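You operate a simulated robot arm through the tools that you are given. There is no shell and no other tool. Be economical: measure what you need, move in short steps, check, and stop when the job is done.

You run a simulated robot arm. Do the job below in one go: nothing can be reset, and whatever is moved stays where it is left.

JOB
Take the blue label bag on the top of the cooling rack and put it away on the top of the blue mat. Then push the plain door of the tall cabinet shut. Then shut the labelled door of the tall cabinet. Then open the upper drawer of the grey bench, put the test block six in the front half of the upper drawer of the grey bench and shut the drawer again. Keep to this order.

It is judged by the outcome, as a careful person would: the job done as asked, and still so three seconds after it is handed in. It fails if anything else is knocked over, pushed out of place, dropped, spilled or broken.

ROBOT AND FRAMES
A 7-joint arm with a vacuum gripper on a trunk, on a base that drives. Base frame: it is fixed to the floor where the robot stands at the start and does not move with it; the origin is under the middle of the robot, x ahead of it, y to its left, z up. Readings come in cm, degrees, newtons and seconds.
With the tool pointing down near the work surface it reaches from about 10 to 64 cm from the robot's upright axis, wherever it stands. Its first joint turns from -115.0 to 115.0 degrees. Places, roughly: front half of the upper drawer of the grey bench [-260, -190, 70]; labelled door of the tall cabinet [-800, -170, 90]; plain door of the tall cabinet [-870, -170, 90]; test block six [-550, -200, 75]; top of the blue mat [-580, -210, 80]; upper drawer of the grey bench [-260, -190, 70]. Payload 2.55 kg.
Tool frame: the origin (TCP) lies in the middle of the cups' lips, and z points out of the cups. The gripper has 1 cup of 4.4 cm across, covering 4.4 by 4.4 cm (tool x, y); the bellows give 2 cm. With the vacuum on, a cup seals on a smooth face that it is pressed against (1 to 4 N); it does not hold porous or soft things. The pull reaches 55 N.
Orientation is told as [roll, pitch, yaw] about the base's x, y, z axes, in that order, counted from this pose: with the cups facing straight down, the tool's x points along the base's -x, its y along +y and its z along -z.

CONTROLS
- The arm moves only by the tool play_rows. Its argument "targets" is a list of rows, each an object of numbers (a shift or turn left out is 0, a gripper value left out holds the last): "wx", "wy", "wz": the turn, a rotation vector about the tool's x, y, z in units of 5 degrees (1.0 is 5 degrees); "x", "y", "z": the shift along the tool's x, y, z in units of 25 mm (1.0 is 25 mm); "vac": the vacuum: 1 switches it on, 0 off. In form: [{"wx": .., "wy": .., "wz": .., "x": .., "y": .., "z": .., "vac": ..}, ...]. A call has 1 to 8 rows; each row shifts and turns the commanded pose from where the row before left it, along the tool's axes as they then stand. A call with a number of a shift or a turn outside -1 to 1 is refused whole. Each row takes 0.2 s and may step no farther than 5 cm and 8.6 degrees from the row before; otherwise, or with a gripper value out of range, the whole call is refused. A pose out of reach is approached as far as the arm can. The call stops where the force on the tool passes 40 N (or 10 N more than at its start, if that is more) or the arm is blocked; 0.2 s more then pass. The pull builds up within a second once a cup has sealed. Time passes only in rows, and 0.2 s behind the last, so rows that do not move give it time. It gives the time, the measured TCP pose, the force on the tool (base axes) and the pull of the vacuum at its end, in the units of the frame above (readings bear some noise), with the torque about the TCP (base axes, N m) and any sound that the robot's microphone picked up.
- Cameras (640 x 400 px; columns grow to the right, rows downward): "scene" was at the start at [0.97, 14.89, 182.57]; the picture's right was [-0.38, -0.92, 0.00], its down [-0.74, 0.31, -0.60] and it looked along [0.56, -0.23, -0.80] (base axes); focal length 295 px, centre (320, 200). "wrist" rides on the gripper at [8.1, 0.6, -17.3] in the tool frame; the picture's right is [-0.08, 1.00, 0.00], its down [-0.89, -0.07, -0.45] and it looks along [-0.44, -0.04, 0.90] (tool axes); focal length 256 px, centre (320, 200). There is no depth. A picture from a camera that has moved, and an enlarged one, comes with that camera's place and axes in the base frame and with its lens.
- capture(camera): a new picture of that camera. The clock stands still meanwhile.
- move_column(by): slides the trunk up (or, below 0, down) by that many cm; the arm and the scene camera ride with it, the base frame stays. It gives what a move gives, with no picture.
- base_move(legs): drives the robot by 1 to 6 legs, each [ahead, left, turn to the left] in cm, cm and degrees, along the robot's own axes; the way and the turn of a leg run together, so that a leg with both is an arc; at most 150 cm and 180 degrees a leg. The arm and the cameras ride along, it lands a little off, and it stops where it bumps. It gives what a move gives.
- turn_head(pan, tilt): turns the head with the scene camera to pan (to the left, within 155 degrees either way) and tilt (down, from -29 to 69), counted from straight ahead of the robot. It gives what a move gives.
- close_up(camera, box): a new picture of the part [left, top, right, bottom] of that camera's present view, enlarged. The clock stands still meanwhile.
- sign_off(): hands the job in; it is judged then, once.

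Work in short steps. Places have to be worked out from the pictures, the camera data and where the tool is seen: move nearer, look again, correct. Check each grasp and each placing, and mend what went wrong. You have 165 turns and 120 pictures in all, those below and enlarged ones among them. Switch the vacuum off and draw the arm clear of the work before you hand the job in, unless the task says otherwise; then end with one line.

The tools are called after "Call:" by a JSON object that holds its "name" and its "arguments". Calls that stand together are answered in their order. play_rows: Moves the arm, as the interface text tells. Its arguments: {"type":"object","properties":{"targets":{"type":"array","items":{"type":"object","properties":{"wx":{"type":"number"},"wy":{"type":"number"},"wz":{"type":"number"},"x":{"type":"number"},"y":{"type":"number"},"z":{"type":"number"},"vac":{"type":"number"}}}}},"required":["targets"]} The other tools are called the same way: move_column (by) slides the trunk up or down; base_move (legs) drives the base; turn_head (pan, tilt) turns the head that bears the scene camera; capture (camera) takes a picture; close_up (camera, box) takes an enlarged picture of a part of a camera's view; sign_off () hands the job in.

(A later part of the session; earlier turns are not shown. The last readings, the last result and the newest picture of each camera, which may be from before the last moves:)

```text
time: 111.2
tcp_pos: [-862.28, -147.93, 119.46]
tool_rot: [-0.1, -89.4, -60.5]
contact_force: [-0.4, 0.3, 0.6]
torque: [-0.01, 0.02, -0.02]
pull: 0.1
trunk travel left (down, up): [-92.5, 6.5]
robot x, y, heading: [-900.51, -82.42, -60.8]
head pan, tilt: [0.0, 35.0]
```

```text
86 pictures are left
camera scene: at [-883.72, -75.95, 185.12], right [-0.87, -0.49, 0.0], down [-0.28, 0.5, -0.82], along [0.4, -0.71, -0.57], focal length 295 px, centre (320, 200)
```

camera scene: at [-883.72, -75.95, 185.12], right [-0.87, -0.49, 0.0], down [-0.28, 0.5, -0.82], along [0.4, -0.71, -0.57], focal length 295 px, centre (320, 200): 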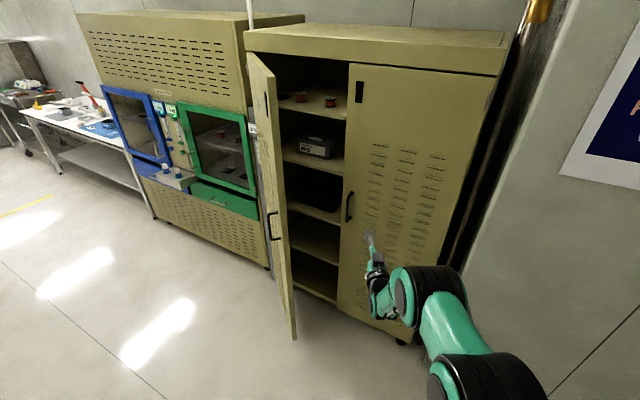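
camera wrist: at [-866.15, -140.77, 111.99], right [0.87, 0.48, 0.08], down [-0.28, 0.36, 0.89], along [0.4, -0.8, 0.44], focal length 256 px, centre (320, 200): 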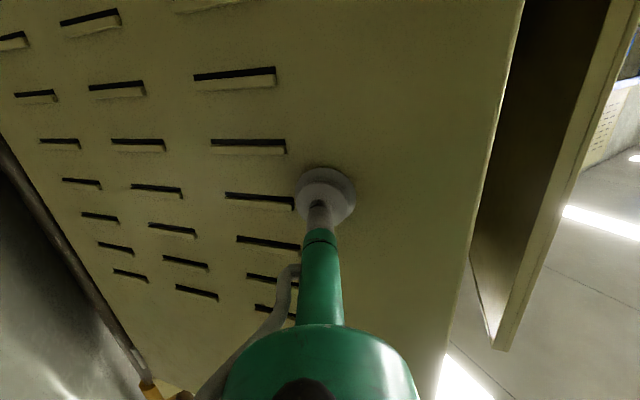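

The plain door is shut. For the labelled door I mirror the stance: retract the arm, slide to about (-775,-89) and turn to heading about -119.

Call:
{"name": "play_rows", "arguments": {"targets": [{"z": -0.9}, {"z": -0.9}, {"z": -0.9}, {"z": -0.9}, {"z": -0.9}, {"z": -0.9}, {"z": -0.9}, {"z": -0.9}]}}

Call:
{"name": "base_move", "arguments": {"legs": [[66.7, 106.8, 0], [0, 0, -58]]}}

Call:
{"name": "capture", "arguments": {"camera": "scene"}}

Call:
{"name": "capture", "arguments": {"camera": "wrist"}}

```text
time: 113.0
tcp_pos: [-871.07, -132.05, 119.78]
tool_rot: [1.7, -89.4, -62.4]
contact_force: [0.1, 0.3, 0.5]
torque: [-0.03, 0.01, -0.03]
pull: 0.0
trunk travel left (down, up): [-92.5, 6.5]
robot x, y, heading: [-900.4, -82.36, -60.9]
head pan, tilt: [0.0, 35.0]
```

```text
time: 121.9
tcp_pos: [-799.12, -137.7, 119.68]
tool_rot: [-0.1, -89.3, -116.4]
contact_force: [0.4, -0.8, 0.0]
torque: [0.0, 0.01, 0.0]
pull: 0.0
trunk travel left (down, up): [-92.5, 6.5]
robot x, y, heading: [-774.28, -85.04, -116.7]
head pan, tilt: [0.0, 35.0]
```

```text
85 pictures are left
camera scene: at [-759.71, -95.42, 185.12], right [-0.89, 0.45, 0.0], down [0.26, 0.51, -0.82], along [-0.37, -0.73, -0.57], focal length 295 px, centre (320, 200)
```

scene: 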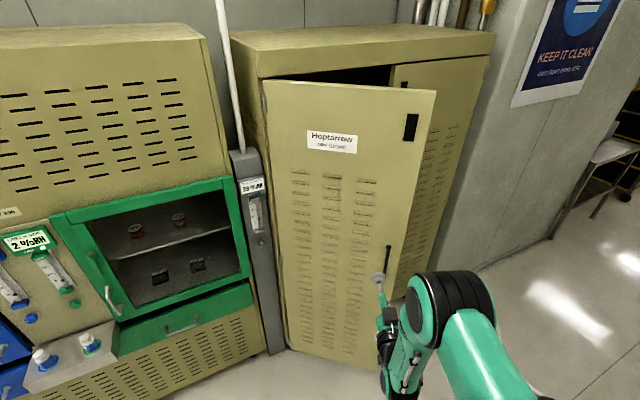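

```text
84 pictures are left
camera wrist: at [-790.9, -122.47, 111.75], right [0.89, -0.44, 0.08], down [0.13, 0.42, 0.9], along [-0.43, -0.79, 0.43], focal length 256 px, centre (320, 200)
```

wrist: 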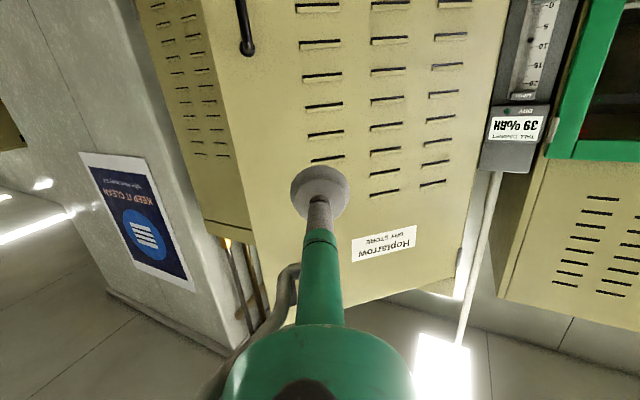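

The labelled door's free edge is near (-826,-156), hinge (-786,-195). I shift right 8 cm and ahead 23 cm so the cup meets the strip near the free edge above the handle.

Call:
{"name": "base_move", "arguments": {"legs": [[23, -8, 0]]}}

Call:
{"name": "capture", "arguments": {"camera": "scene"}}

Call:
{"name": "capture", "arguments": {"camera": "wrist"}}

```text
time: 123.8
tcp_pos: [-816.82, -155.42, 119.7]
tool_rot: [0.1, -89.3, -116.7]
contact_force: [-0.1, -0.1, 0.0]
torque: [0.02, 0.02, 0.01]
pull: 0.1
trunk travel left (down, up): [-92.5, 6.5]
robot x, y, heading: [-791.91, -103.11, -116.6]
head pan, tilt: [0.0, 35.0]
```

```text
83 pictures are left
camera scene: at [-777.39, -113.28, 185.12], right [-0.89, 0.45, 0.0], down [0.26, 0.51, -0.82], along [-0.37, -0.73, -0.57], focal length 295 px, centre (320, 200)
```

scene: 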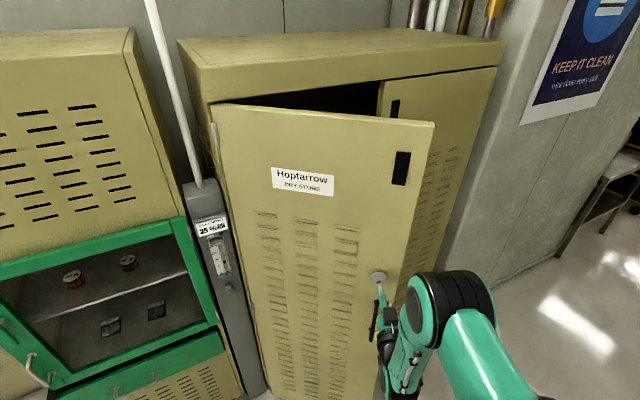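

```text
82 pictures are left
camera wrist: at [-808.67, -140.18, 111.74], right [0.89, -0.45, 0.08], down [0.13, 0.42, 0.9], along [-0.44, -0.79, 0.43], focal length 256 px, centre (320, 200)
```

wrist: 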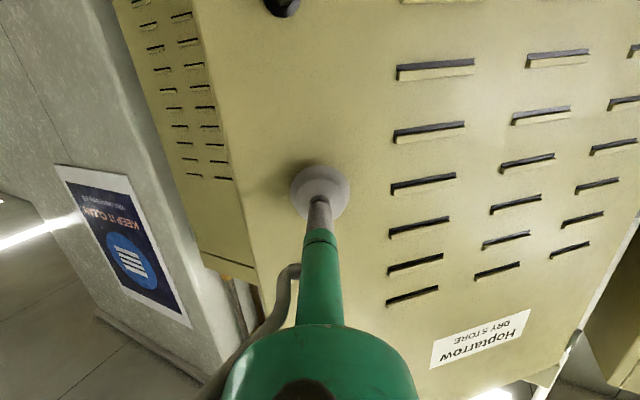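

Well aligned between louvers and edge. I push ahead steadily.

Call:
{"name": "play_rows", "arguments": {"targets": [{"z": 0.7}, {"z": 0.7}, {"z": 0.7}, {"z": 0.7}, {"z": 0.7}, {"z": 0.7}, {"z": 0.7}, {"z": 0.7}]}}

Call:
{"name": "play_rows", "arguments": {"targets": [{"z": 0.6}, {"z": 0.6}, {"z": 0.6}, {"z": 0.6}, {"z": 0.6}, {"z": 0.6}]}}

Call:
{"name": "capture", "arguments": {"camera": "scene"}}

```text
time: 125.5
tcp_pos: [-823.27, -167.75, 119.61]
tool_rot: [-0.6, -89.4, -116.0]
contact_force: [-0.4, 2.9, 0.3]
torque: [0.0, 0.02, 0.03]
pull: 0.0
trunk travel left (down, up): [-92.5, 6.5]
robot x, y, heading: [-791.97, -103.19, -116.9]
head pan, tilt: [0.0, 35.0]
```

```text
time: 127.0
tcp_pos: [-827.17, -175.85, 119.48]
tool_rot: [-0.9, -89.4, -115.8]
contact_force: [1.9, 3.0, 0.0]
torque: [-0.04, -0.02, 0.04]
pull: 0.0
trunk travel left (down, up): [-92.5, 6.5]
robot x, y, heading: [-792.09, -103.26, -117.0]
head pan, tilt: [0.0, 35.0]
```

```text
81 pictures are left
camera scene: at [-777.35, -113.27, 185.12], right [-0.89, 0.45, 0.0], down [0.26, 0.51, -0.82], along [-0.37, -0.73, -0.57], focal length 295 px, centre (320, 200)
```

scene: 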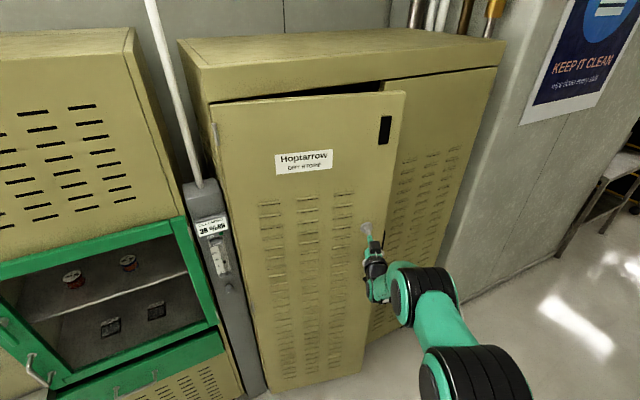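

Call:
{"name": "play_rows", "arguments": {"targets": [{"z": 0.6}, {"z": 0.6}, {"z": 0.6}, {"z": 0.6}, {"z": 0.6}, {"z": 0.6}]}}

Call:
{"name": "capture", "arguments": {"camera": "scene"}}

```text
time: 128.3
tcp_pos: [-831.2, -183.91, 119.38]
tool_rot: [0.6, -89.3, -117.3]
contact_force: [2.3, 2.6, 0.0]
torque: [0.02, -0.05, 0.05]
pull: 0.1
trunk travel left (down, up): [-92.5, 6.5]
robot x, y, heading: [-792.5, -102.63, -116.7]
head pan, tilt: [0.0, 35.0]
```

```text
80 pictures are left
camera scene: at [-777.37, -113.27, 185.12], right [-0.89, 0.45, 0.0], down [0.26, 0.51, -0.82], along [-0.37, -0.73, -0.57], focal length 295 px, centre (320, 200)
```

scene: 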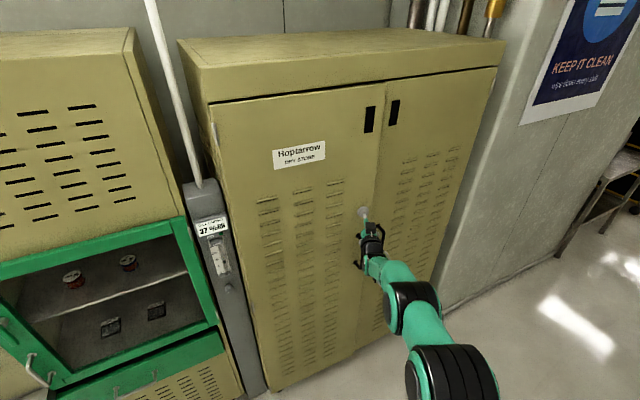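

Nearly shut. I push the last bit to the stop.

Call:
{"name": "play_rows", "arguments": {"targets": [{"z": 0.5}, {"z": 0.5}, {"z": 0.4}, {"z": 0.4}]}}

Call:
{"name": "close_up", "arguments": {"camera": "scene", "box": [170, 20, 520, 239]}}

```text
time: 129.3
tcp_pos: [-832.76, -186.62, 119.08]
tool_rot: [-1.4, -89.0, -115.4]
contact_force: [11.5, 33.0, 4.4]
torque: [0.13, -0.04, 0.9]
pull: 0.0
trunk travel left (down, up): [-92.5, 6.5]
robot x, y, heading: [-791.96, -102.68, -116.9]
head pan, tilt: [0.0, 35.0]
stopped in row 4: the force on the tool passed its limit (the readings are from after the stop); the commanded pose is now the measured one
```

```text
1.83 times, centred on (345, 130) of scene
camera zoom: at [-776.88, -111.92, 185.17], right [-0.89, 0.45, 0.0], down [0.26, 0.51, -0.82], along [-0.37, -0.73, -0.57], focal length 538 px, centre (274, 329)
```

zoom: 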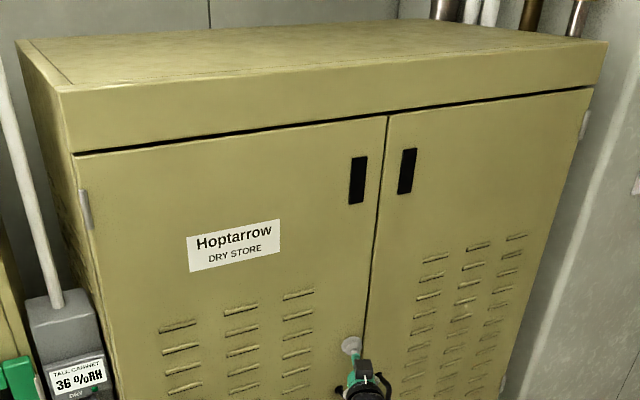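

Both doors are flush. I draw back and drive away a little, then verify.

Call:
{"name": "play_rows", "arguments": {"targets": [{"z": -0.5}, {"z": -0.9}, {"z": -0.9}, {"z": -0.9}, {"z": -0.9}, {"z": -0.9}, {"z": -0.9}, {"z": -0.9}]}}

Call:
{"name": "base_move", "arguments": {"legs": [[-20, 0, 0]]}}

Call:
{"name": "play_rows", "arguments": {"targets": [{"z": -0.9}, {"z": -0.9}, {"z": -0.9}, {"z": -0.9}, {"z": -0.9}, {"z": -0.9}]}}

Call:
{"name": "capture", "arguments": {"camera": "scene"}}

```text
time: 131.1
tcp_pos: [-825.23, -172.04, 118.92]
tool_rot: [-3.0, -88.6, -113.6]
contact_force: [0.5, 0.2, 0.3]
torque: [0.0, 0.03, 0.01]
pull: 0.0
trunk travel left (down, up): [-92.5, 6.5]
robot x, y, heading: [-791.8, -102.79, -116.6]
head pan, tilt: [0.0, 35.0]
```

```text
time: 132.7
tcp_pos: [-816.57, -154.4, 118.89]
tool_rot: [-2.9, -88.6, -113.8]
contact_force: [-0.1, 0.6, 0.0]
torque: [-0.03, 0.04, -0.02]
pull: 0.0
trunk travel left (down, up): [-92.5, 6.5]
robot x, y, heading: [-783.07, -85.1, -116.7]
head pan, tilt: [0.0, 35.0]
```

```text
time: 134.1
tcp_pos: [-810.42, -142.44, 119.26]
tool_rot: [-2.5, -88.6, -114.2]
contact_force: [0.2, -0.4, -0.3]
torque: [0.0, 0.05, -0.03]
pull: 0.0
trunk travel left (down, up): [-92.5, 6.5]
robot x, y, heading: [-782.89, -84.81, -116.8]
head pan, tilt: [0.0, 35.0]
```

```text
78 pictures are left
camera scene: at [-768.39, -95.41, 185.12], right [-0.89, 0.45, 0.0], down [0.26, 0.51, -0.82], along [-0.37, -0.73, -0.57], focal length 295 px, centre (320, 200)
```

scene: 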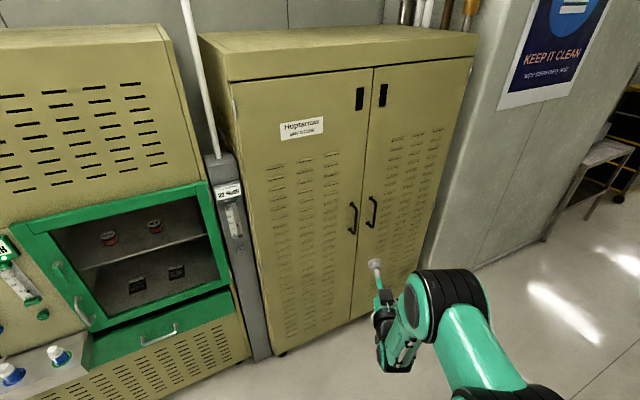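

Both doors are shut. Now I turn to heading -90 and drive back along the corridor to the grey bench's drawer at x≈-260.

Call:
{"name": "base_move", "arguments": {"legs": [[0, 0, 26.8], [0, 130, 0], [0, 130, 0], [0, 130, 0], [0, 120, 0]]}}

Call:
{"name": "turn_head", "arguments": {"pan": 20, "tilt": 45}}

Call:
{"name": "capture", "arguments": {"camera": "scene"}}

```text
time: 159.8
tcp_pos: [-274.24, -146.65, 119.21]
tool_rot: [-3.3, -88.6, -86.3]
contact_force: [-0.4, 0.0, 0.7]
torque: [0.02, 0.02, 0.01]
pull: 0.0
trunk travel left (down, up): [-92.5, 6.5]
robot x, y, heading: [-275.97, -82.85, -89.5]
head pan, tilt: [0.0, 35.0]
```

```text
time: 160.6
tcp_pos: [-274.2, -146.53, 119.3]
tool_rot: [-2.8, -88.7, -86.6]
contact_force: [0.4, -0.9, -0.5]
torque: [-0.04, -0.01, -0.01]
pull: 0.1
trunk travel left (down, up): [-92.5, 6.5]
robot x, y, heading: [-276.02, -83.0, -89.7]
head pan, tilt: [20.0, 45.0]
```

```text
77 pictures are left
camera scene: at [-255.38, -84.36, 183.64], right [-0.94, -0.35, 0.0], down [-0.25, 0.66, -0.71], along [0.25, -0.66, -0.71], focal length 295 px, centre (320, 200)
```

scene: 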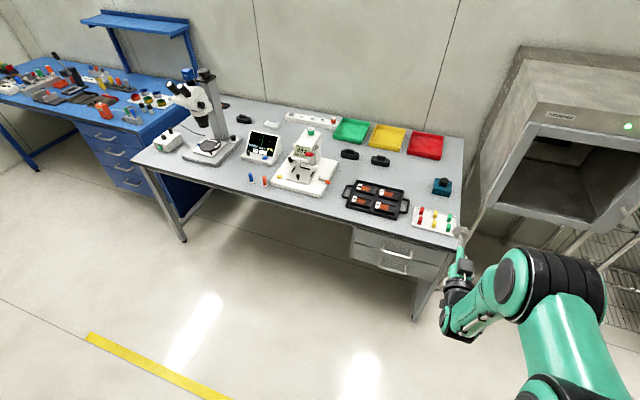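

Call:
{"name": "close_up", "arguments": {"camera": "scene", "box": [320, 160, 500, 300]}}

```text
2.86 times, centred on (410, 230) of scene
camera zoom: at [-255.38, -84.36, 183.64], right [-0.94, -0.35, 0.0], down [-0.25, 0.66, -0.71], along [0.25, -0.66, -0.71], focal length 842 px, centre (63, 114)
```

zoom: 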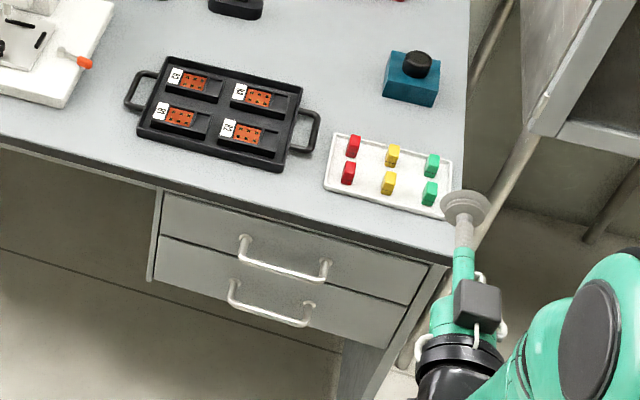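

The upper drawer front spans about x -240..-281, z 65..76 at y≈-173, with a bar handle at x -253..-268. I'll suck on the flat front right of the handle at about (-275, 70.5); first lower the trunk.

Call:
{"name": "move_column", "arguments": {"by": -48.3}}

Call:
{"name": "capture", "arguments": {"camera": "wrist"}}

Call:
{"name": "capture", "arguments": {"camera": "scene"}}

```text
refused: -48.3 is not a number from -40 to 40
```

```text
75 pictures are left
camera wrist: at [-273.86, -129.11, 111.48], right [1.0, 0.01, 0.08], down [-0.07, 0.42, 0.9], along [-0.03, -0.91, 0.42], focal length 256 px, centre (320, 200)
```

wrist: 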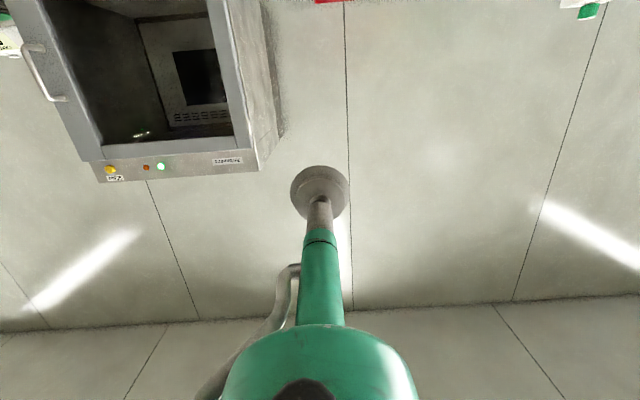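

```text
74 pictures are left
camera scene: at [-255.38, -84.36, 183.64], right [-0.94, -0.35, 0.0], down [-0.25, 0.66, -0.71], along [0.25, -0.66, -0.71], focal length 295 px, centre (320, 200)
```

scene: 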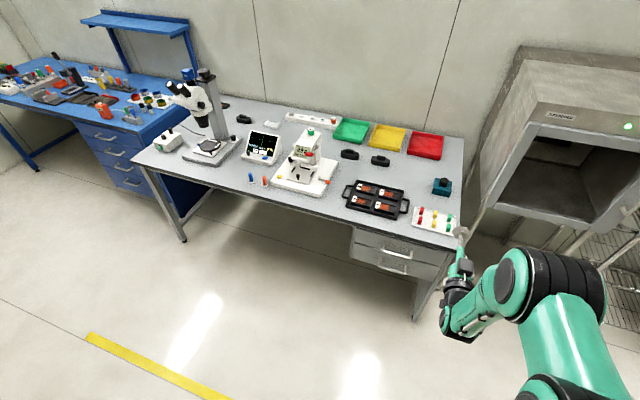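

The slide is limited to 40 cm per call, so I split it.

Call:
{"name": "move_column", "arguments": {"by": -30}}

Call:
{"name": "move_column", "arguments": {"by": -18.3}}

Call:
{"name": "capture", "arguments": {"camera": "wrist"}}

Call:
{"name": "capture", "arguments": {"camera": "scene"}}

```text
time: 163.6
tcp_pos: [-274.21, -146.57, 89.27]
tool_rot: [-3.1, -88.6, -86.5]
contact_force: [-0.1, -0.3, -0.2]
torque: [0.0, 0.02, 0.03]
pull: 0.0
trunk travel left (down, up): [-62.5, 36.5]
robot x, y, heading: [-276.05, -82.86, -89.6]
head pan, tilt: [20.0, 45.0]
```

```text
time: 165.7
tcp_pos: [-274.21, -146.56, 70.88]
tool_rot: [-2.9, -88.6, -86.6]
contact_force: [-1.1, 0.0, 0.1]
torque: [-0.01, 0.0, -0.03]
pull: 0.0
trunk travel left (down, up): [-44.2, 54.8]
robot x, y, heading: [-275.89, -82.6, -90.0]
head pan, tilt: [20.0, 45.0]
```

```text
73 pictures are left
camera wrist: at [-273.85, -129.11, 63.19], right [1.0, 0.01, 0.08], down [-0.07, 0.42, 0.9], along [-0.03, -0.91, 0.42], focal length 256 px, centre (320, 200)
```

wrist: 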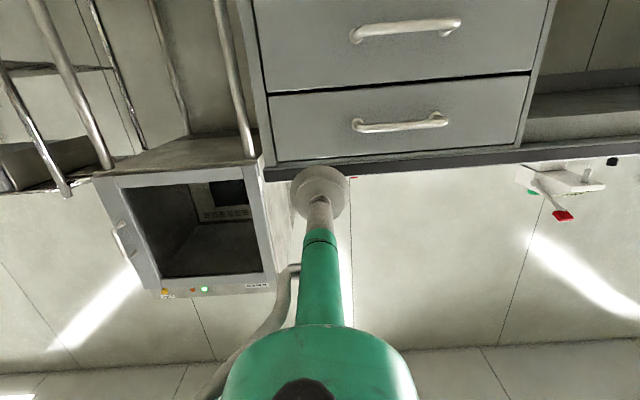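

```text
72 pictures are left
camera scene: at [-255.37, -84.34, 135.34], right [-0.94, -0.35, 0.0], down [-0.25, 0.66, -0.71], along [0.25, -0.66, -0.71], focal length 295 px, centre (320, 200)
```

scene: 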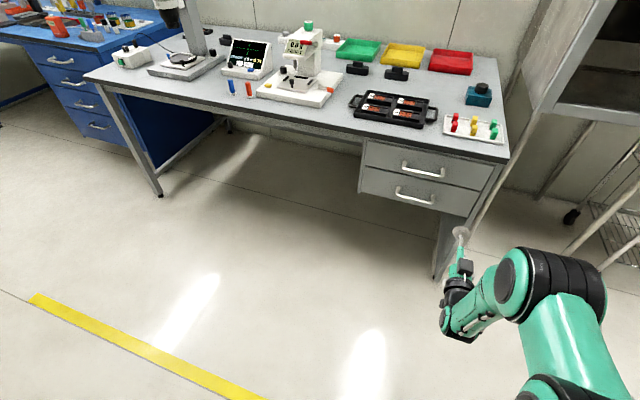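

The wrist view puts the flat spot's centre at x≈-275.5, z≈70. I shift 1.2 cm, straighten the tool and advance toward the front.

Call:
{"name": "play_rows", "arguments": {"targets": [{"y": -0.5, "x": 0.1, "wy": -0.28}, {"z": 0.9}, {"z": 0.9}, {"z": 0.9}, {"z": 0.9}, {"z": 0.9}, {"z": 0.9}, {"z": 0.9}]}}

Call:
{"name": "capture", "arguments": {"camera": "wrist"}}

Call:
{"name": "close_up", "arguments": {"camera": "scene", "box": [340, 130, 520, 270]}}

```text
time: 167.5
tcp_pos: [-275.28, -162.39, 70.64]
tool_rot: [-78.3, -89.9, -11.2]
contact_force: [0.1, 0.5, -0.1]
torque: [-0.01, 0.03, 0.03]
pull: 0.1
trunk travel left (down, up): [-44.2, 54.8]
robot x, y, heading: [-276.22, -83.14, -89.3]
head pan, tilt: [20.0, 45.0]
```

```text
71 pictures are left
camera wrist: at [-274.89, -145.1, 62.5], right [1.0, 0.01, 0.08], down [-0.07, 0.44, 0.89], along [-0.03, -0.9, 0.44], focal length 256 px, centre (320, 200)
```

wrist: 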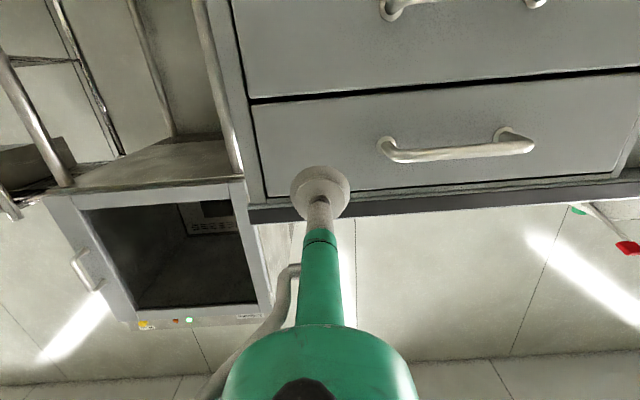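

```text
2.86 times, centred on (430, 200) of scene
camera zoom: at [-255.36, -84.37, 135.34], right [-0.94, -0.35, 0.0], down [-0.25, 0.66, -0.71], along [0.25, -0.66, -0.71], focal length 842 px, centre (6, 200)
```

zoom: 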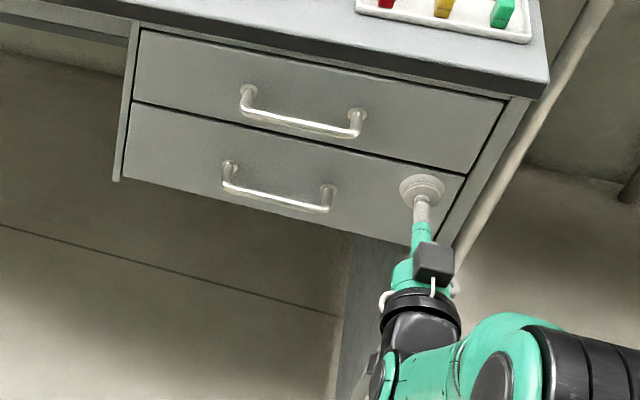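

The front plane now comes out at y≈-176.5, the cup being well centred on the flat spot. I advance with the vacuum on, slowly at the end.

Call:
{"name": "play_rows", "arguments": {"targets": [{"z": 0.9}, {"z": 0.9}, {"z": 0.9}, {"z": 0.9}, {"z": 0.9, "vac": 1}, {"z": 0.3}, {"z": 0.2}]}}

```text
time: 169.2
tcp_pos: [-275.28, -174.46, 70.73]
tool_rot: [-149.7, -89.9, 60.2]
contact_force: [1.2, 18.0, 6.5]
torque: [0.13, 0.09, -0.44]
pull: 54.7
trunk travel left (down, up): [-44.2, 54.8]
robot x, y, heading: [-275.99, -82.6, -89.6]
head pan, tilt: [20.0, 45.0]
stopped in row 7: the force on the tool passed its limit (the readings are from after the stop); the commanded pose is now the measured one
```

Sealed with pull 55. I pull the drawer out gently.

Call:
{"name": "play_rows", "arguments": {"targets": [{"z": -0.2}, {"z": -0.3}, {"z": -0.5}, {"z": -0.6}, {"z": -0.6}, {"z": -0.6}, {"z": -0.6}, {"z": -0.6}]}}

Call:
{"name": "capture", "arguments": {"camera": "scene"}}

```text
time: 170.9
tcp_pos: [-275.29, -164.5, 70.7]
tool_rot: [-139.1, -89.9, 49.7]
contact_force: [5.3, -0.3, 12.3]
torque: [0.21, -0.17, -0.33]
pull: 54.9
trunk travel left (down, up): [-44.2, 54.8]
robot x, y, heading: [-275.94, -82.75, -89.6]
head pan, tilt: [20.0, 45.0]
```

```text
69 pictures are left
camera scene: at [-255.3, -84.0, 135.33], right [-0.94, -0.35, 0.0], down [-0.25, 0.66, -0.71], along [0.25, -0.66, -0.71], focal length 295 px, centre (320, 200)
```

scene: 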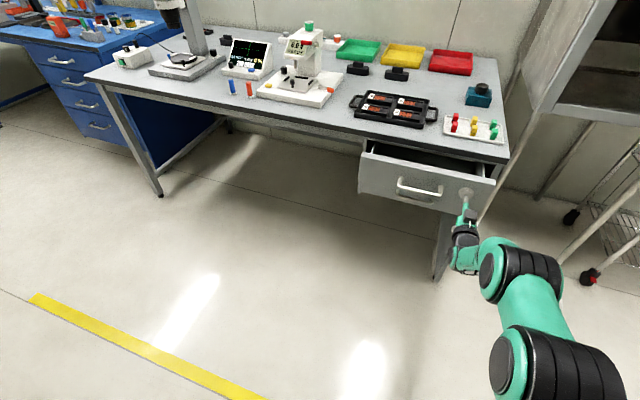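

It slides. I keep pulling.

Call:
{"name": "play_rows", "arguments": {"targets": [{"z": -0.7}, {"z": -0.7}, {"z": -0.7}, {"z": -0.7}, {"z": -0.7}, {"z": -0.7}, {"z": -0.7}, {"z": -0.7}]}}

Call:
{"name": "capture", "arguments": {"camera": "scene"}}

```text
time: 172.8
tcp_pos: [-275.32, -150.59, 70.63]
tool_rot: [-139.2, -89.7, 49.9]
contact_force: [15.6, 0.5, 17.0]
torque: [0.36, -0.07, -0.42]
pull: 54.7
trunk travel left (down, up): [-44.2, 54.8]
robot x, y, heading: [-276.03, -82.68, -89.5]
head pan, tilt: [20.0, 45.0]
```

```text
68 pictures are left
camera scene: at [-255.17, -83.98, 135.32], right [-0.94, -0.35, 0.0], down [-0.25, 0.66, -0.71], along [0.25, -0.66, -0.71], focal length 295 px, centre (320, 200)
```

scene: 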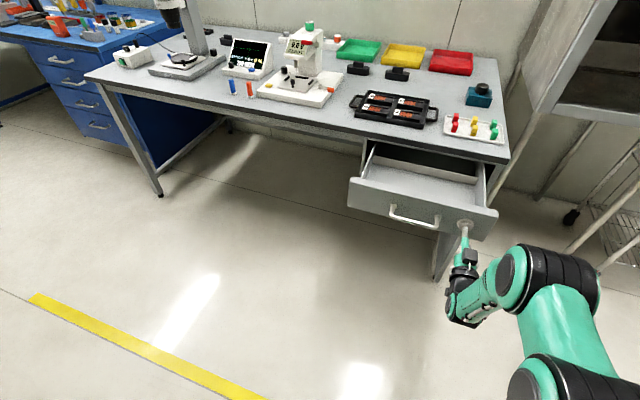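

Open about 24 cm; side forces show slight misalignment, so I ease it and pull a further few centimetres.

Call:
{"name": "play_rows", "arguments": {"targets": [{"y": 0.1, "x": -0.1}, {"z": -0.6, "y": 0.05, "x": -0.05}, {"z": -0.6}, {"z": -0.6}, {"z": -0.4}, {}]}}

Call:
{"name": "capture", "arguments": {"camera": "scene"}}

```text
time: 174.2
tcp_pos: [-275.22, -144.98, 70.66]
tool_rot: [-5.5, -89.5, -84.1]
contact_force: [1.5, 0.3, -0.5]
torque: [-0.4, 0.42, -0.07]
pull: 54.7
trunk travel left (down, up): [-44.2, 54.8]
robot x, y, heading: [-276.04, -83.16, -89.4]
head pan, tilt: [20.0, 45.0]
```

```text
67 pictures are left
camera scene: at [-255.34, -84.2, 135.32], right [-0.94, -0.35, 0.0], down [-0.25, 0.66, -0.71], along [0.25, -0.66, -0.71], focal length 295 px, centre (320, 200)
```

scene: 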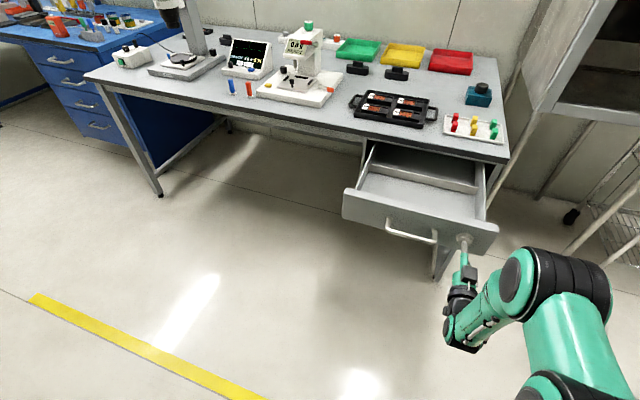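

The drawer is open with its divider visible, the whole front compartment being exposed. I release and draw back.

Call:
{"name": "play_rows", "arguments": {"targets": [{"vac": 0}, {}, {}, {"z": -0.3}, {"z": -0.7}, {"z": -0.8}]}}

Call:
{"name": "capture", "arguments": {"camera": "scene"}}

```text
time: 175.6
tcp_pos: [-275.15, -140.72, 71.03]
tool_rot: [-13.4, -89.8, -76.1]
contact_force: [0.1, 0.7, -0.2]
torque: [0.02, -0.02, 0.03]
pull: 0.0
trunk travel left (down, up): [-44.2, 54.8]
robot x, y, heading: [-276.13, -82.93, -89.4]
head pan, tilt: [20.0, 45.0]
```

```text
66 pictures are left
camera scene: at [-255.36, -84.23, 135.34], right [-0.94, -0.35, 0.0], down [-0.25, 0.66, -0.71], along [0.25, -0.66, -0.71], focal length 295 px, centre (320, 200)
```

scene: 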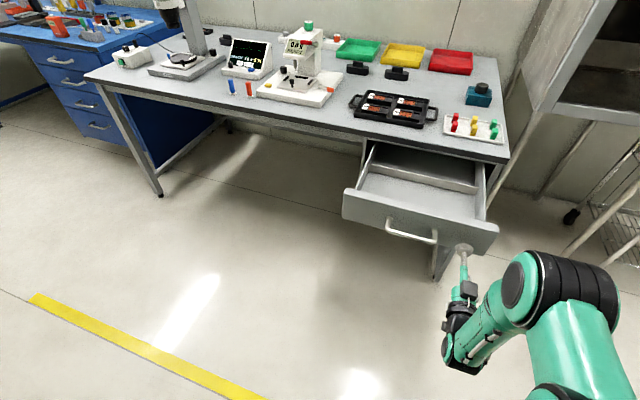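

Free. I back off, raise the trunk and turn the tool down again.

Call:
{"name": "base_move", "arguments": {"legs": [[-12, 0, 0]]}}

Call:
{"name": "move_column", "arguments": {"by": 30}}

Call:
{"name": "move_column", "arguments": {"by": 18.3}}

Call:
{"name": "play_rows", "arguments": {"targets": [{"wy": 1, "x": 0.5}, {"wy": 1, "x": 0.5}, {"wy": 1, "x": 0.5}, {"wy": 1, "x": 0.5}, {"wy": 1, "x": 0.5}, {"wy": 1, "x": 0.5}, {"wy": 1, "x": 0.5}, {"wy": 1, "x": 0.5}]}}

Call:
{"name": "play_rows", "arguments": {"targets": [{"wy": 1, "x": 0.4}, {"wy": 1, "x": 0.4}, {"wy": 1, "x": 0.4}, {"wy": 1, "x": 0.4}, {"wy": 1, "x": 0.4}, {"wy": 1, "x": 0.4}, {"wy": 1, "x": 0.4}, {"wy": 1, "x": 0.4}]}}

Call:
{"name": "play_rows", "arguments": {"targets": [{"wy": 1, "x": 0.2}, {"wy": 1, "x": 0.2}]}}

```text
time: 176.8
tcp_pos: [-275.21, -128.59, 70.97]
tool_rot: [-14.0, -89.8, -75.5]
contact_force: [0.2, -0.1, -0.3]
torque: [0.02, -0.03, 0.0]
pull: 0.0
trunk travel left (down, up): [-44.2, 54.8]
robot x, y, heading: [-276.03, -70.99, -89.5]
head pan, tilt: [20.0, 45.0]
```

```text
time: 179.8
tcp_pos: [-275.18, -128.67, 100.91]
tool_rot: [-12.6, -89.8, -76.8]
contact_force: [0.2, 0.0, 0.8]
torque: [0.0, -0.01, -0.02]
pull: 0.0
trunk travel left (down, up): [-74.2, 24.8]
robot x, y, heading: [-276.14, -70.47, -89.4]
head pan, tilt: [20.0, 45.0]
```

```text
time: 181.8
tcp_pos: [-275.18, -128.48, 119.18]
tool_rot: [-12.6, -89.8, -76.8]
contact_force: [0.1, -0.5, -0.4]
torque: [0.02, -0.03, 0.0]
pull: 0.1
trunk travel left (down, up): [-92.5, 6.5]
robot x, y, heading: [-276.17, -70.61, -89.2]
head pan, tilt: [20.0, 45.0]
```

```text
time: 183.6
tcp_pos: [-275.26, -125.6, 109.96]
tool_rot: [-0.1, -49.6, -89.3]
contact_force: [0.3, 0.1, 0.2]
torque: [0.01, 0.01, -0.04]
pull: 0.1
trunk travel left (down, up): [-92.5, 6.5]
robot x, y, heading: [-275.92, -70.88, -89.8]
head pan, tilt: [20.0, 45.0]
```

```text
time: 185.4
tcp_pos: [-275.35, -119.22, 105.94]
tool_rot: [-0.1, -9.6, -89.3]
contact_force: [0.0, 0.3, 0.2]
torque: [0.0, -0.03, -0.02]
pull: 0.0
out of reach, approached as far as the arm can: row 6
trunk travel left (down, up): [-92.5, 6.5]
robot x, y, heading: [-276.09, -70.61, -89.1]
head pan, tilt: [20.0, 45.0]
```

```text
time: 186.0
tcp_pos: [-275.39, -118.26, 105.81]
tool_rot: [-0.1, 0.3, -89.4]
contact_force: [0.4, -0.2, 0.4]
torque: [0.0, 0.03, -0.03]
pull: 0.0
trunk travel left (down, up): [-92.5, 6.5]
robot x, y, heading: [-275.8, -70.59, -89.4]
head pan, tilt: [20.0, 45.0]
```

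The tool is down again. I drive right to test block six (estimated at (-548.5, -202)).

Call:
{"name": "base_move", "arguments": {"legs": [[0, -136, 0], [0, -136, -0.5]]}}

Call:
{"name": "turn_head", "arguments": {"pan": 0, "tilt": 42}}

Call:
{"name": "capture", "arguments": {"camera": "scene"}}

```text
time: 199.2
tcp_pos: [-547.96, -122.19, 105.87]
tool_rot: [0.0, 0.1, -89.8]
contact_force: [-0.2, -0.4, -0.4]
torque: [0.01, 0.03, 0.01]
pull: 0.0
trunk travel left (down, up): [-92.5, 6.5]
robot x, y, heading: [-548.25, -74.7, -89.8]
head pan, tilt: [20.0, 45.0]
```

```text
time: 200.1
tcp_pos: [-547.96, -122.27, 105.91]
tool_rot: [-0.2, 0.1, -89.8]
contact_force: [-0.8, -0.6, -0.1]
torque: [0.0, 0.01, -0.02]
pull: 0.0
trunk travel left (down, up): [-92.5, 6.5]
robot x, y, heading: [-548.62, -74.48, -89.6]
head pan, tilt: [0.0, 42.0]
```

```text
65 pictures are left
camera scene: at [-530.51, -76.88, 184.06], right [-1.0, 0.0, 0.0], down [0.0, 0.67, -0.74], along [0.0, -0.74, -0.67], focal length 295 px, centre (320, 200)
```

scene: 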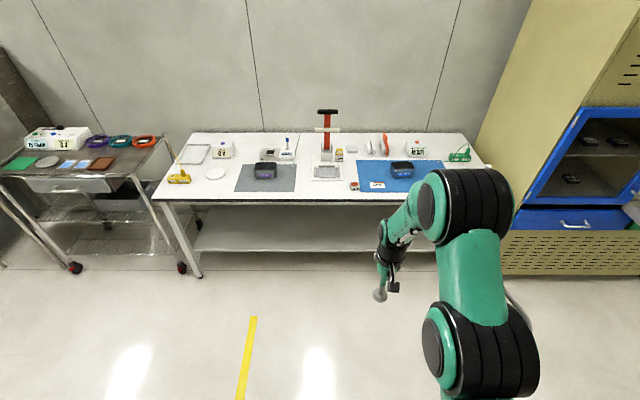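

Block six is seen at about (-549,-200). I drive ahead 74 cm.

Call:
{"name": "base_move", "arguments": {"legs": [[74, 0, 0]]}}

Call:
{"name": "capture", "arguments": {"camera": "wrist"}}

Call:
{"name": "turn_head", "arguments": {"pan": 0, "tilt": 55}}

Call:
{"name": "close_up", "arguments": {"camera": "scene", "box": [260, 140, 440, 252]}}

```text
time: 204.1
tcp_pos: [-547.36, -197.4, 105.88]
tool_rot: [-0.1, 0.1, -89.4]
contact_force: [-0.2, -0.7, 0.2]
torque: [0.0, -0.02, 0.01]
pull: 0.0
trunk travel left (down, up): [-92.5, 6.5]
robot x, y, heading: [-547.77, -149.49, -89.5]
head pan, tilt: [0.0, 42.0]
```

```text
64 pictures are left
camera wrist: at [-546.79, -189.29, 123.03], right [1.0, -0.07, 0.0], down [-0.06, -0.9, 0.44], along [-0.03, -0.44, -0.9], focal length 256 px, centre (320, 200)
```

wrist: 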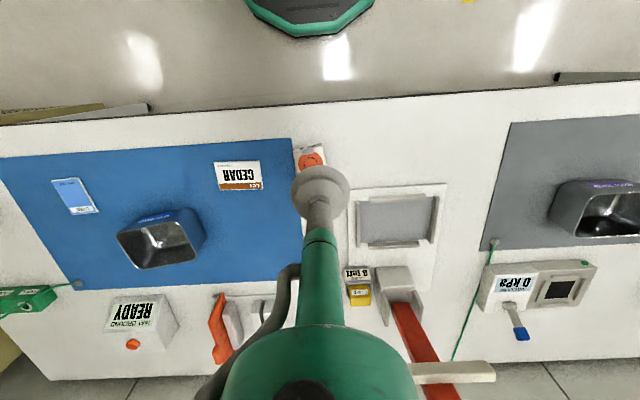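

```text
time: 204.9
tcp_pos: [-547.22, -197.31, 105.76]
tool_rot: [-0.1, 0.2, -89.5]
contact_force: [-0.1, -0.1, -0.1]
torque: [-0.02, 0.01, -0.03]
pull: 0.0
trunk travel left (down, up): [-92.5, 6.5]
robot x, y, heading: [-547.61, -149.73, -89.5]
head pan, tilt: [0.0, 55.0]
```

```text
3.56 times, centred on (350, 196) of scene
camera zoom: at [-530.12, -150.71, 182.3], right [-1.0, -0.01, 0.0], down [-0.01, 0.82, -0.57], along [0.0, -0.57, -0.82], focal length 1047 px, centre (213, 214)
```

zoom: 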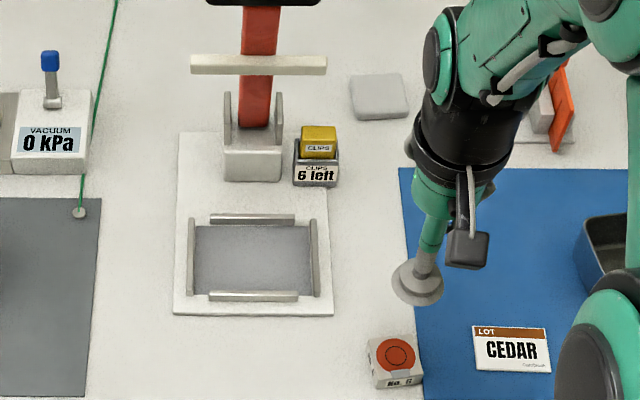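

Both views put block six's target disc at about (-549.3, -201.6, ~83). I shift over it and lower to z≈90.

Call:
{"name": "play_rows", "arguments": {"targets": [{"x": -0.86, "y": -0.42}, {"x": -0.86, "y": -0.42}, {"z": 1}, {"z": 1}, {"z": 1}, {"z": 1}, {"z": 1}, {"z": 1}]}}

Call:
{"name": "close_up", "arguments": {"camera": "wrist", "box": [220, 100, 420, 260]}}

Call:
{"name": "close_up", "arguments": {"camera": "scene", "box": [300, 190, 420, 265]}}

```text
time: 206.7
tcp_pos: [-549.33, -201.61, 90.8]
tool_rot: [-0.1, 0.2, -89.4]
contact_force: [0.1, -0.3, 0.0]
torque: [0.05, -0.01, 0.03]
pull: 0.0
trunk travel left (down, up): [-92.5, 6.5]
robot x, y, heading: [-548.11, -149.71, -89.2]
head pan, tilt: [0.0, 55.0]
```

```text
2.50 times, centred on (320, 180) of wrist
camera zoom: at [-548.86, -193.59, 107.96], right [1.0, -0.07, 0.0], down [-0.06, -0.89, 0.44], along [-0.03, -0.44, -0.9], focal length 640 px, centre (320, 250)
```

zoom: 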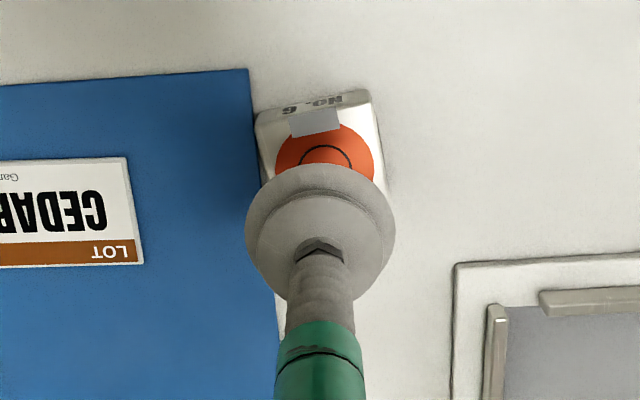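

```text
5.33 times, centred on (360, 228) of scene
camera zoom: at [-530.12, -150.79, 182.3], right [-1.0, -0.01, 0.0], down [-0.01, 0.82, -0.57], along [0.0, -0.57, -0.82], focal length 1571 px, centre (107, 53)
```

zoom: 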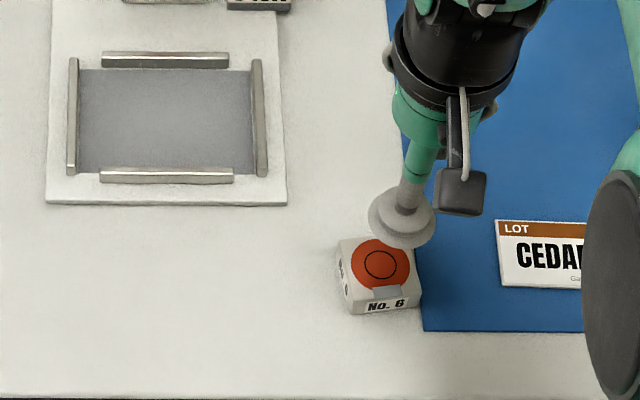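

It reads "No. 6" — right block; its disc centre is about (-549.5, -202.4), with a tape strip at the front side. I shift 0.9 cm forward and lower close to it.

Call:
{"name": "play_rows", "arguments": {"targets": [{"x": -0.36, "y": -0.08}, {"z": 0.8}, {"z": 0.8}, {"z": 0.6}]}}

Call:
{"name": "close_up", "arguments": {"camera": "wrist", "box": [220, 100, 420, 260]}}

Call:
{"name": "close_up", "arguments": {"camera": "scene", "box": [300, 190, 420, 265]}}

```text
time: 207.7
tcp_pos: [-549.49, -202.53, 85.26]
tool_rot: [0.1, 0.3, -89.3]
contact_force: [0.3, 0.1, 1.1]
torque: [0.0, -0.02, -0.01]
pull: 0.1
trunk travel left (down, up): [-92.5, 6.5]
robot x, y, heading: [-547.86, -149.69, -89.4]
head pan, tilt: [0.0, 55.0]
```

```text
2.50 times, centred on (320, 180) of wrist
camera zoom: at [-549.12, -194.42, 102.39], right [1.0, -0.07, 0.0], down [-0.06, -0.9, 0.44], along [-0.03, -0.44, -0.9], focal length 640 px, centre (320, 250)
```

zoom: 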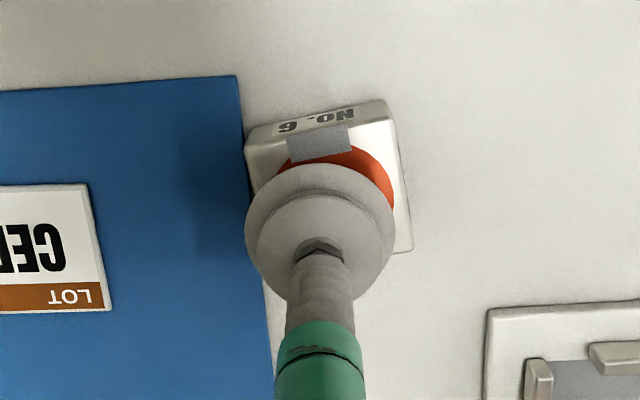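

```text
5.33 times, centred on (360, 228) of scene
camera zoom: at [-530.13, -150.75, 182.3], right [-1.0, -0.01, 0.0], down [-0.01, 0.82, -0.57], along [0.0, -0.57, -0.82], focal length 1571 px, centre (107, 53)
```

zoom: 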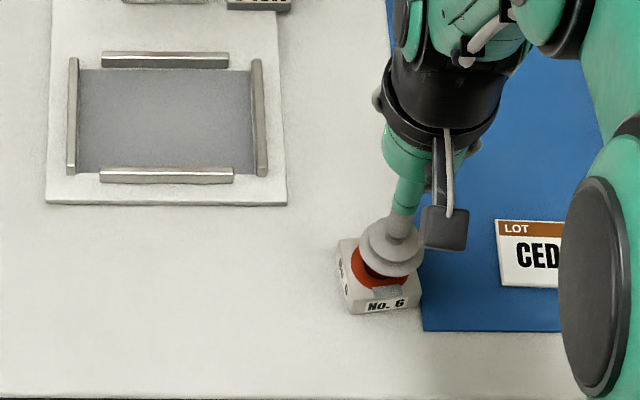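

The cup is nearly centred; I nudge 0.3 cm toward +x and press down gently with vacuum on.

Call:
{"name": "play_rows", "arguments": {"targets": [{"y": 0.13, "x": -0.05, "vac": 1}, {"z": 0.4}, {"z": 0.3}, {"z": 0.2}, {"z": 0.15}, {}]}}

```text
time: 209.1
tcp_pos: [-549.16, -202.6, 82.67]
tool_rot: [-0.1, 0.2, -89.4]
contact_force: [0.1, 0.2, -0.3]
torque: [0.0, 0.03, 0.0]
pull: 55.0
trunk travel left (down, up): [-92.5, 6.5]
robot x, y, heading: [-548.1, -149.84, -89.7]
head pan, tilt: [0.0, 55.0]
```

Sealed at full pull. I lift slowly and check.

Call:
{"name": "play_rows", "arguments": {"targets": [{"z": -0.2}, {"z": -0.4}, {"z": -0.8}, {"z": -0.8}, {"z": -0.8}, {"z": -0.9}]}}

Call:
{"name": "close_up", "arguments": {"camera": "scene", "box": [300, 180, 440, 268]}}

```text
time: 210.5
tcp_pos: [-549.25, -202.3, 92.58]
tool_rot: [-0.1, 0.2, -89.4]
contact_force: [-0.3, 0.2, -1.7]
torque: [0.0, -0.03, -0.04]
pull: 54.9
trunk travel left (down, up): [-92.5, 6.5]
robot x, y, heading: [-547.84, -149.86, -89.3]
head pan, tilt: [0.0, 55.0]
```

```text
4.55 times, centred on (370, 224) of scene
camera zoom: at [-530.12, -150.61, 182.29], right [-1.0, -0.01, 0.0], down [-0.01, 0.82, -0.57], along [0.0, -0.57, -0.82], focal length 1339 px, centre (93, 91)
```

zoom: 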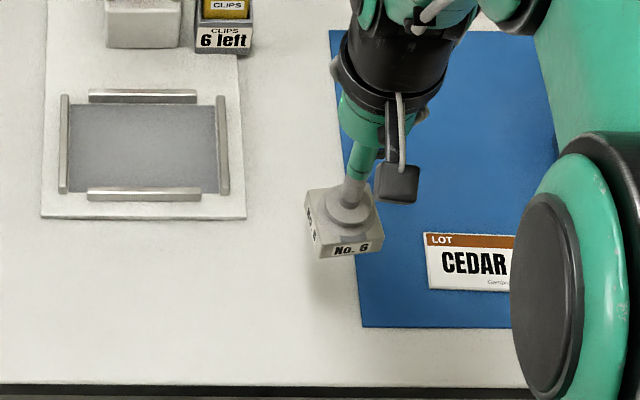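

Block six is held. I raise it, draw in, and drive back to the grey bench's drawer.

Call:
{"name": "play_rows", "arguments": {"targets": [{"z": -0.9}, {"z": -0.9}, {"z": -0.9}, {"z": -0.9}, {"z": -0.9}, {"z": -0.9}, {"x": 0.9}, {"x": 0.9}]}}

Call:
{"name": "base_move", "arguments": {"legs": [[-78, 0, 0], [0, 145, 0], [0, 145, 0]]}}

Call:
{"name": "turn_head", "arguments": {"pan": 0, "tilt": 50}}

Call:
{"name": "capture", "arguments": {"camera": "scene"}}

```text
time: 212.3
tcp_pos: [-549.34, -198.03, 106.12]
tool_rot: [0.0, 0.2, -89.3]
contact_force: [0.8, 0.3, -0.8]
torque: [-0.04, 0.0, -0.02]
pull: 54.6
trunk travel left (down, up): [-92.5, 6.5]
robot x, y, heading: [-548.11, -149.66, -89.5]
head pan, tilt: [0.0, 55.0]
```

```text
time: 230.0
tcp_pos: [-263.17, -119.91, 105.86]
tool_rot: [-0.1, 0.2, -89.8]
contact_force: [-0.7, -0.3, -1.3]
torque: [-0.02, -0.01, 0.01]
pull: 54.9
trunk travel left (down, up): [-92.5, 6.5]
robot x, y, heading: [-261.48, -71.86, -89.7]
head pan, tilt: [0.0, 55.0]
```

```text
time: 230.7
tcp_pos: [-263.3, -119.95, 105.95]
tool_rot: [-0.1, 0.2, -89.6]
contact_force: [0.0, 0.5, -0.8]
torque: [0.01, 0.01, 0.03]
pull: 54.9
trunk travel left (down, up): [-92.5, 6.5]
robot x, y, heading: [-261.45, -71.96, -89.7]
head pan, tilt: [0.0, 50.0]
```

```text
57 pictures are left
camera scene: at [-243.81, -73.15, 182.94], right [-1.0, 0.0, 0.0], down [0.0, 0.77, -0.64], along [0.0, -0.64, -0.77], focal length 295 px, centre (320, 200)
```

scene: 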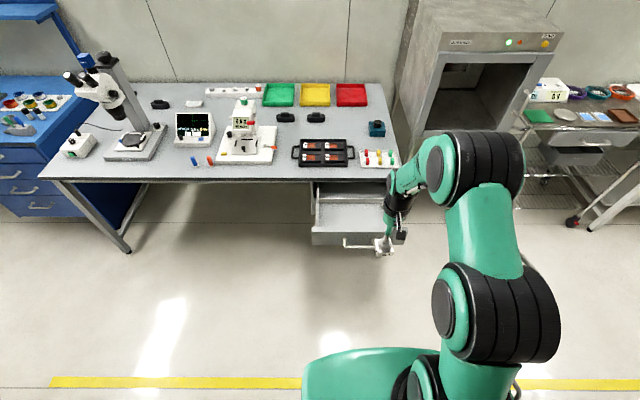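

Call:
{"name": "close_up", "arguments": {"camera": "scene", "box": [290, 160, 430, 270]}}

Call:
{"name": "capture", "arguments": {"camera": "wrist"}}

```text
3.64 times, centred on (360, 215) of scene
camera zoom: at [-243.81, -73.15, 182.94], right [-1.0, 0.0, 0.0], down [0.0, 0.77, -0.64], along [0.0, -0.64, -0.77], focal length 1071 px, centre (174, 146)
```

zoom: 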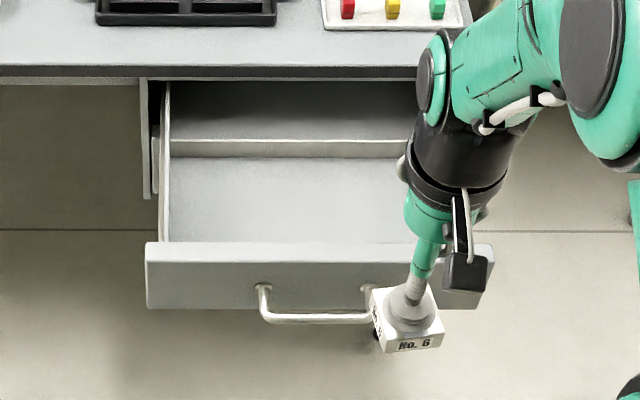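

```text
55 pictures are left
camera wrist: at [-262.71, -111.98, 123.22], right [1.0, -0.07, 0.0], down [-0.07, -0.89, 0.44], along [-0.03, -0.44, -0.9], focal length 256 px, centre (320, 200)
```

wrist: 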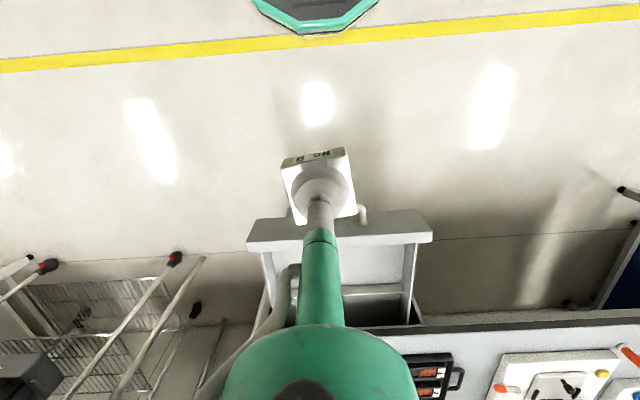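

The drawer's front compartment spans about x -279..-242, y -167..-147.5, floor z≈67. I drive ahead 28 cm, then extend the arm to set the block over it at about (-262,-155.5).

Call:
{"name": "base_move", "arguments": {"legs": [[28, 0, 0]]}}

Call:
{"name": "play_rows", "arguments": {"targets": [{"x": -0.8}, {"x": -0.8}, {"x": -0.8}, {"x": -0.6}]}}

Call:
{"name": "capture", "arguments": {"camera": "scene"}}

Call:
{"name": "capture", "arguments": {"camera": "wrist"}}

```text
time: 232.6
tcp_pos: [-263.62, -148.1, 105.99]
tool_rot: [-0.1, 0.2, -90.2]
contact_force: [-0.1, -1.0, -1.4]
torque: [-0.04, 0.01, 0.03]
pull: 55.0
trunk travel left (down, up): [-92.5, 6.5]
robot x, y, heading: [-261.83, -99.9, -90.8]
head pan, tilt: [0.0, 50.0]
```

```text
time: 233.6
tcp_pos: [-263.57, -155.66, 106.0]
tool_rot: [-0.1, 0.3, -90.2]
contact_force: [0.8, 0.3, -1.7]
torque: [0.04, -0.01, -0.01]
pull: 55.4
trunk travel left (down, up): [-92.5, 6.5]
robot x, y, heading: [-261.62, -99.69, -90.3]
head pan, tilt: [0.0, 50.0]
```

```text
54 pictures are left
camera scene: at [-243.85, -101.52, 182.94], right [-1.0, 0.0, 0.0], down [0.0, 0.77, -0.64], along [0.0, -0.64, -0.77], focal length 295 px, centre (320, 200)
```

scene: 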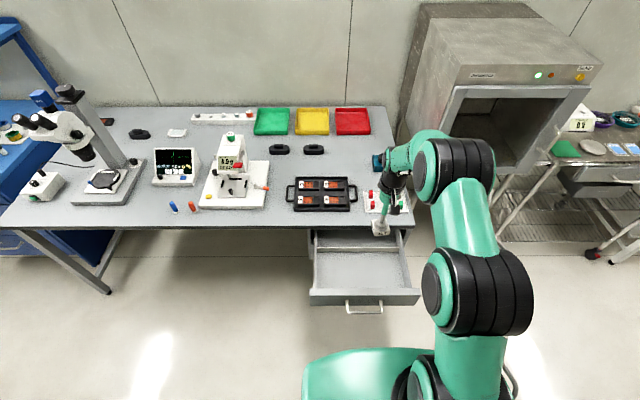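

```text
53 pictures are left
camera wrist: at [-263.06, -147.72, 123.22], right [1.0, -0.08, 0.0], down [-0.07, -0.89, 0.44], along [-0.04, -0.44, -0.9], focal length 256 px, centre (320, 200)
```

wrist: 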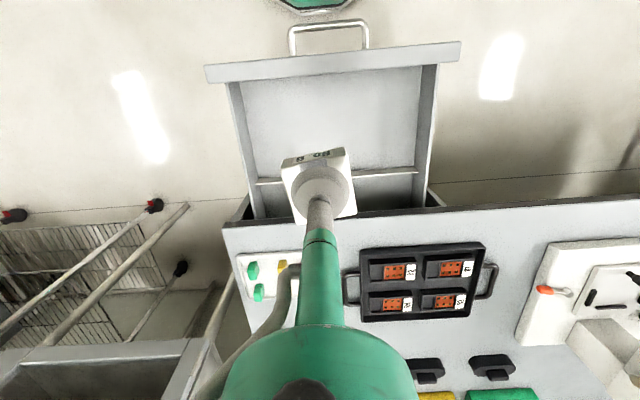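

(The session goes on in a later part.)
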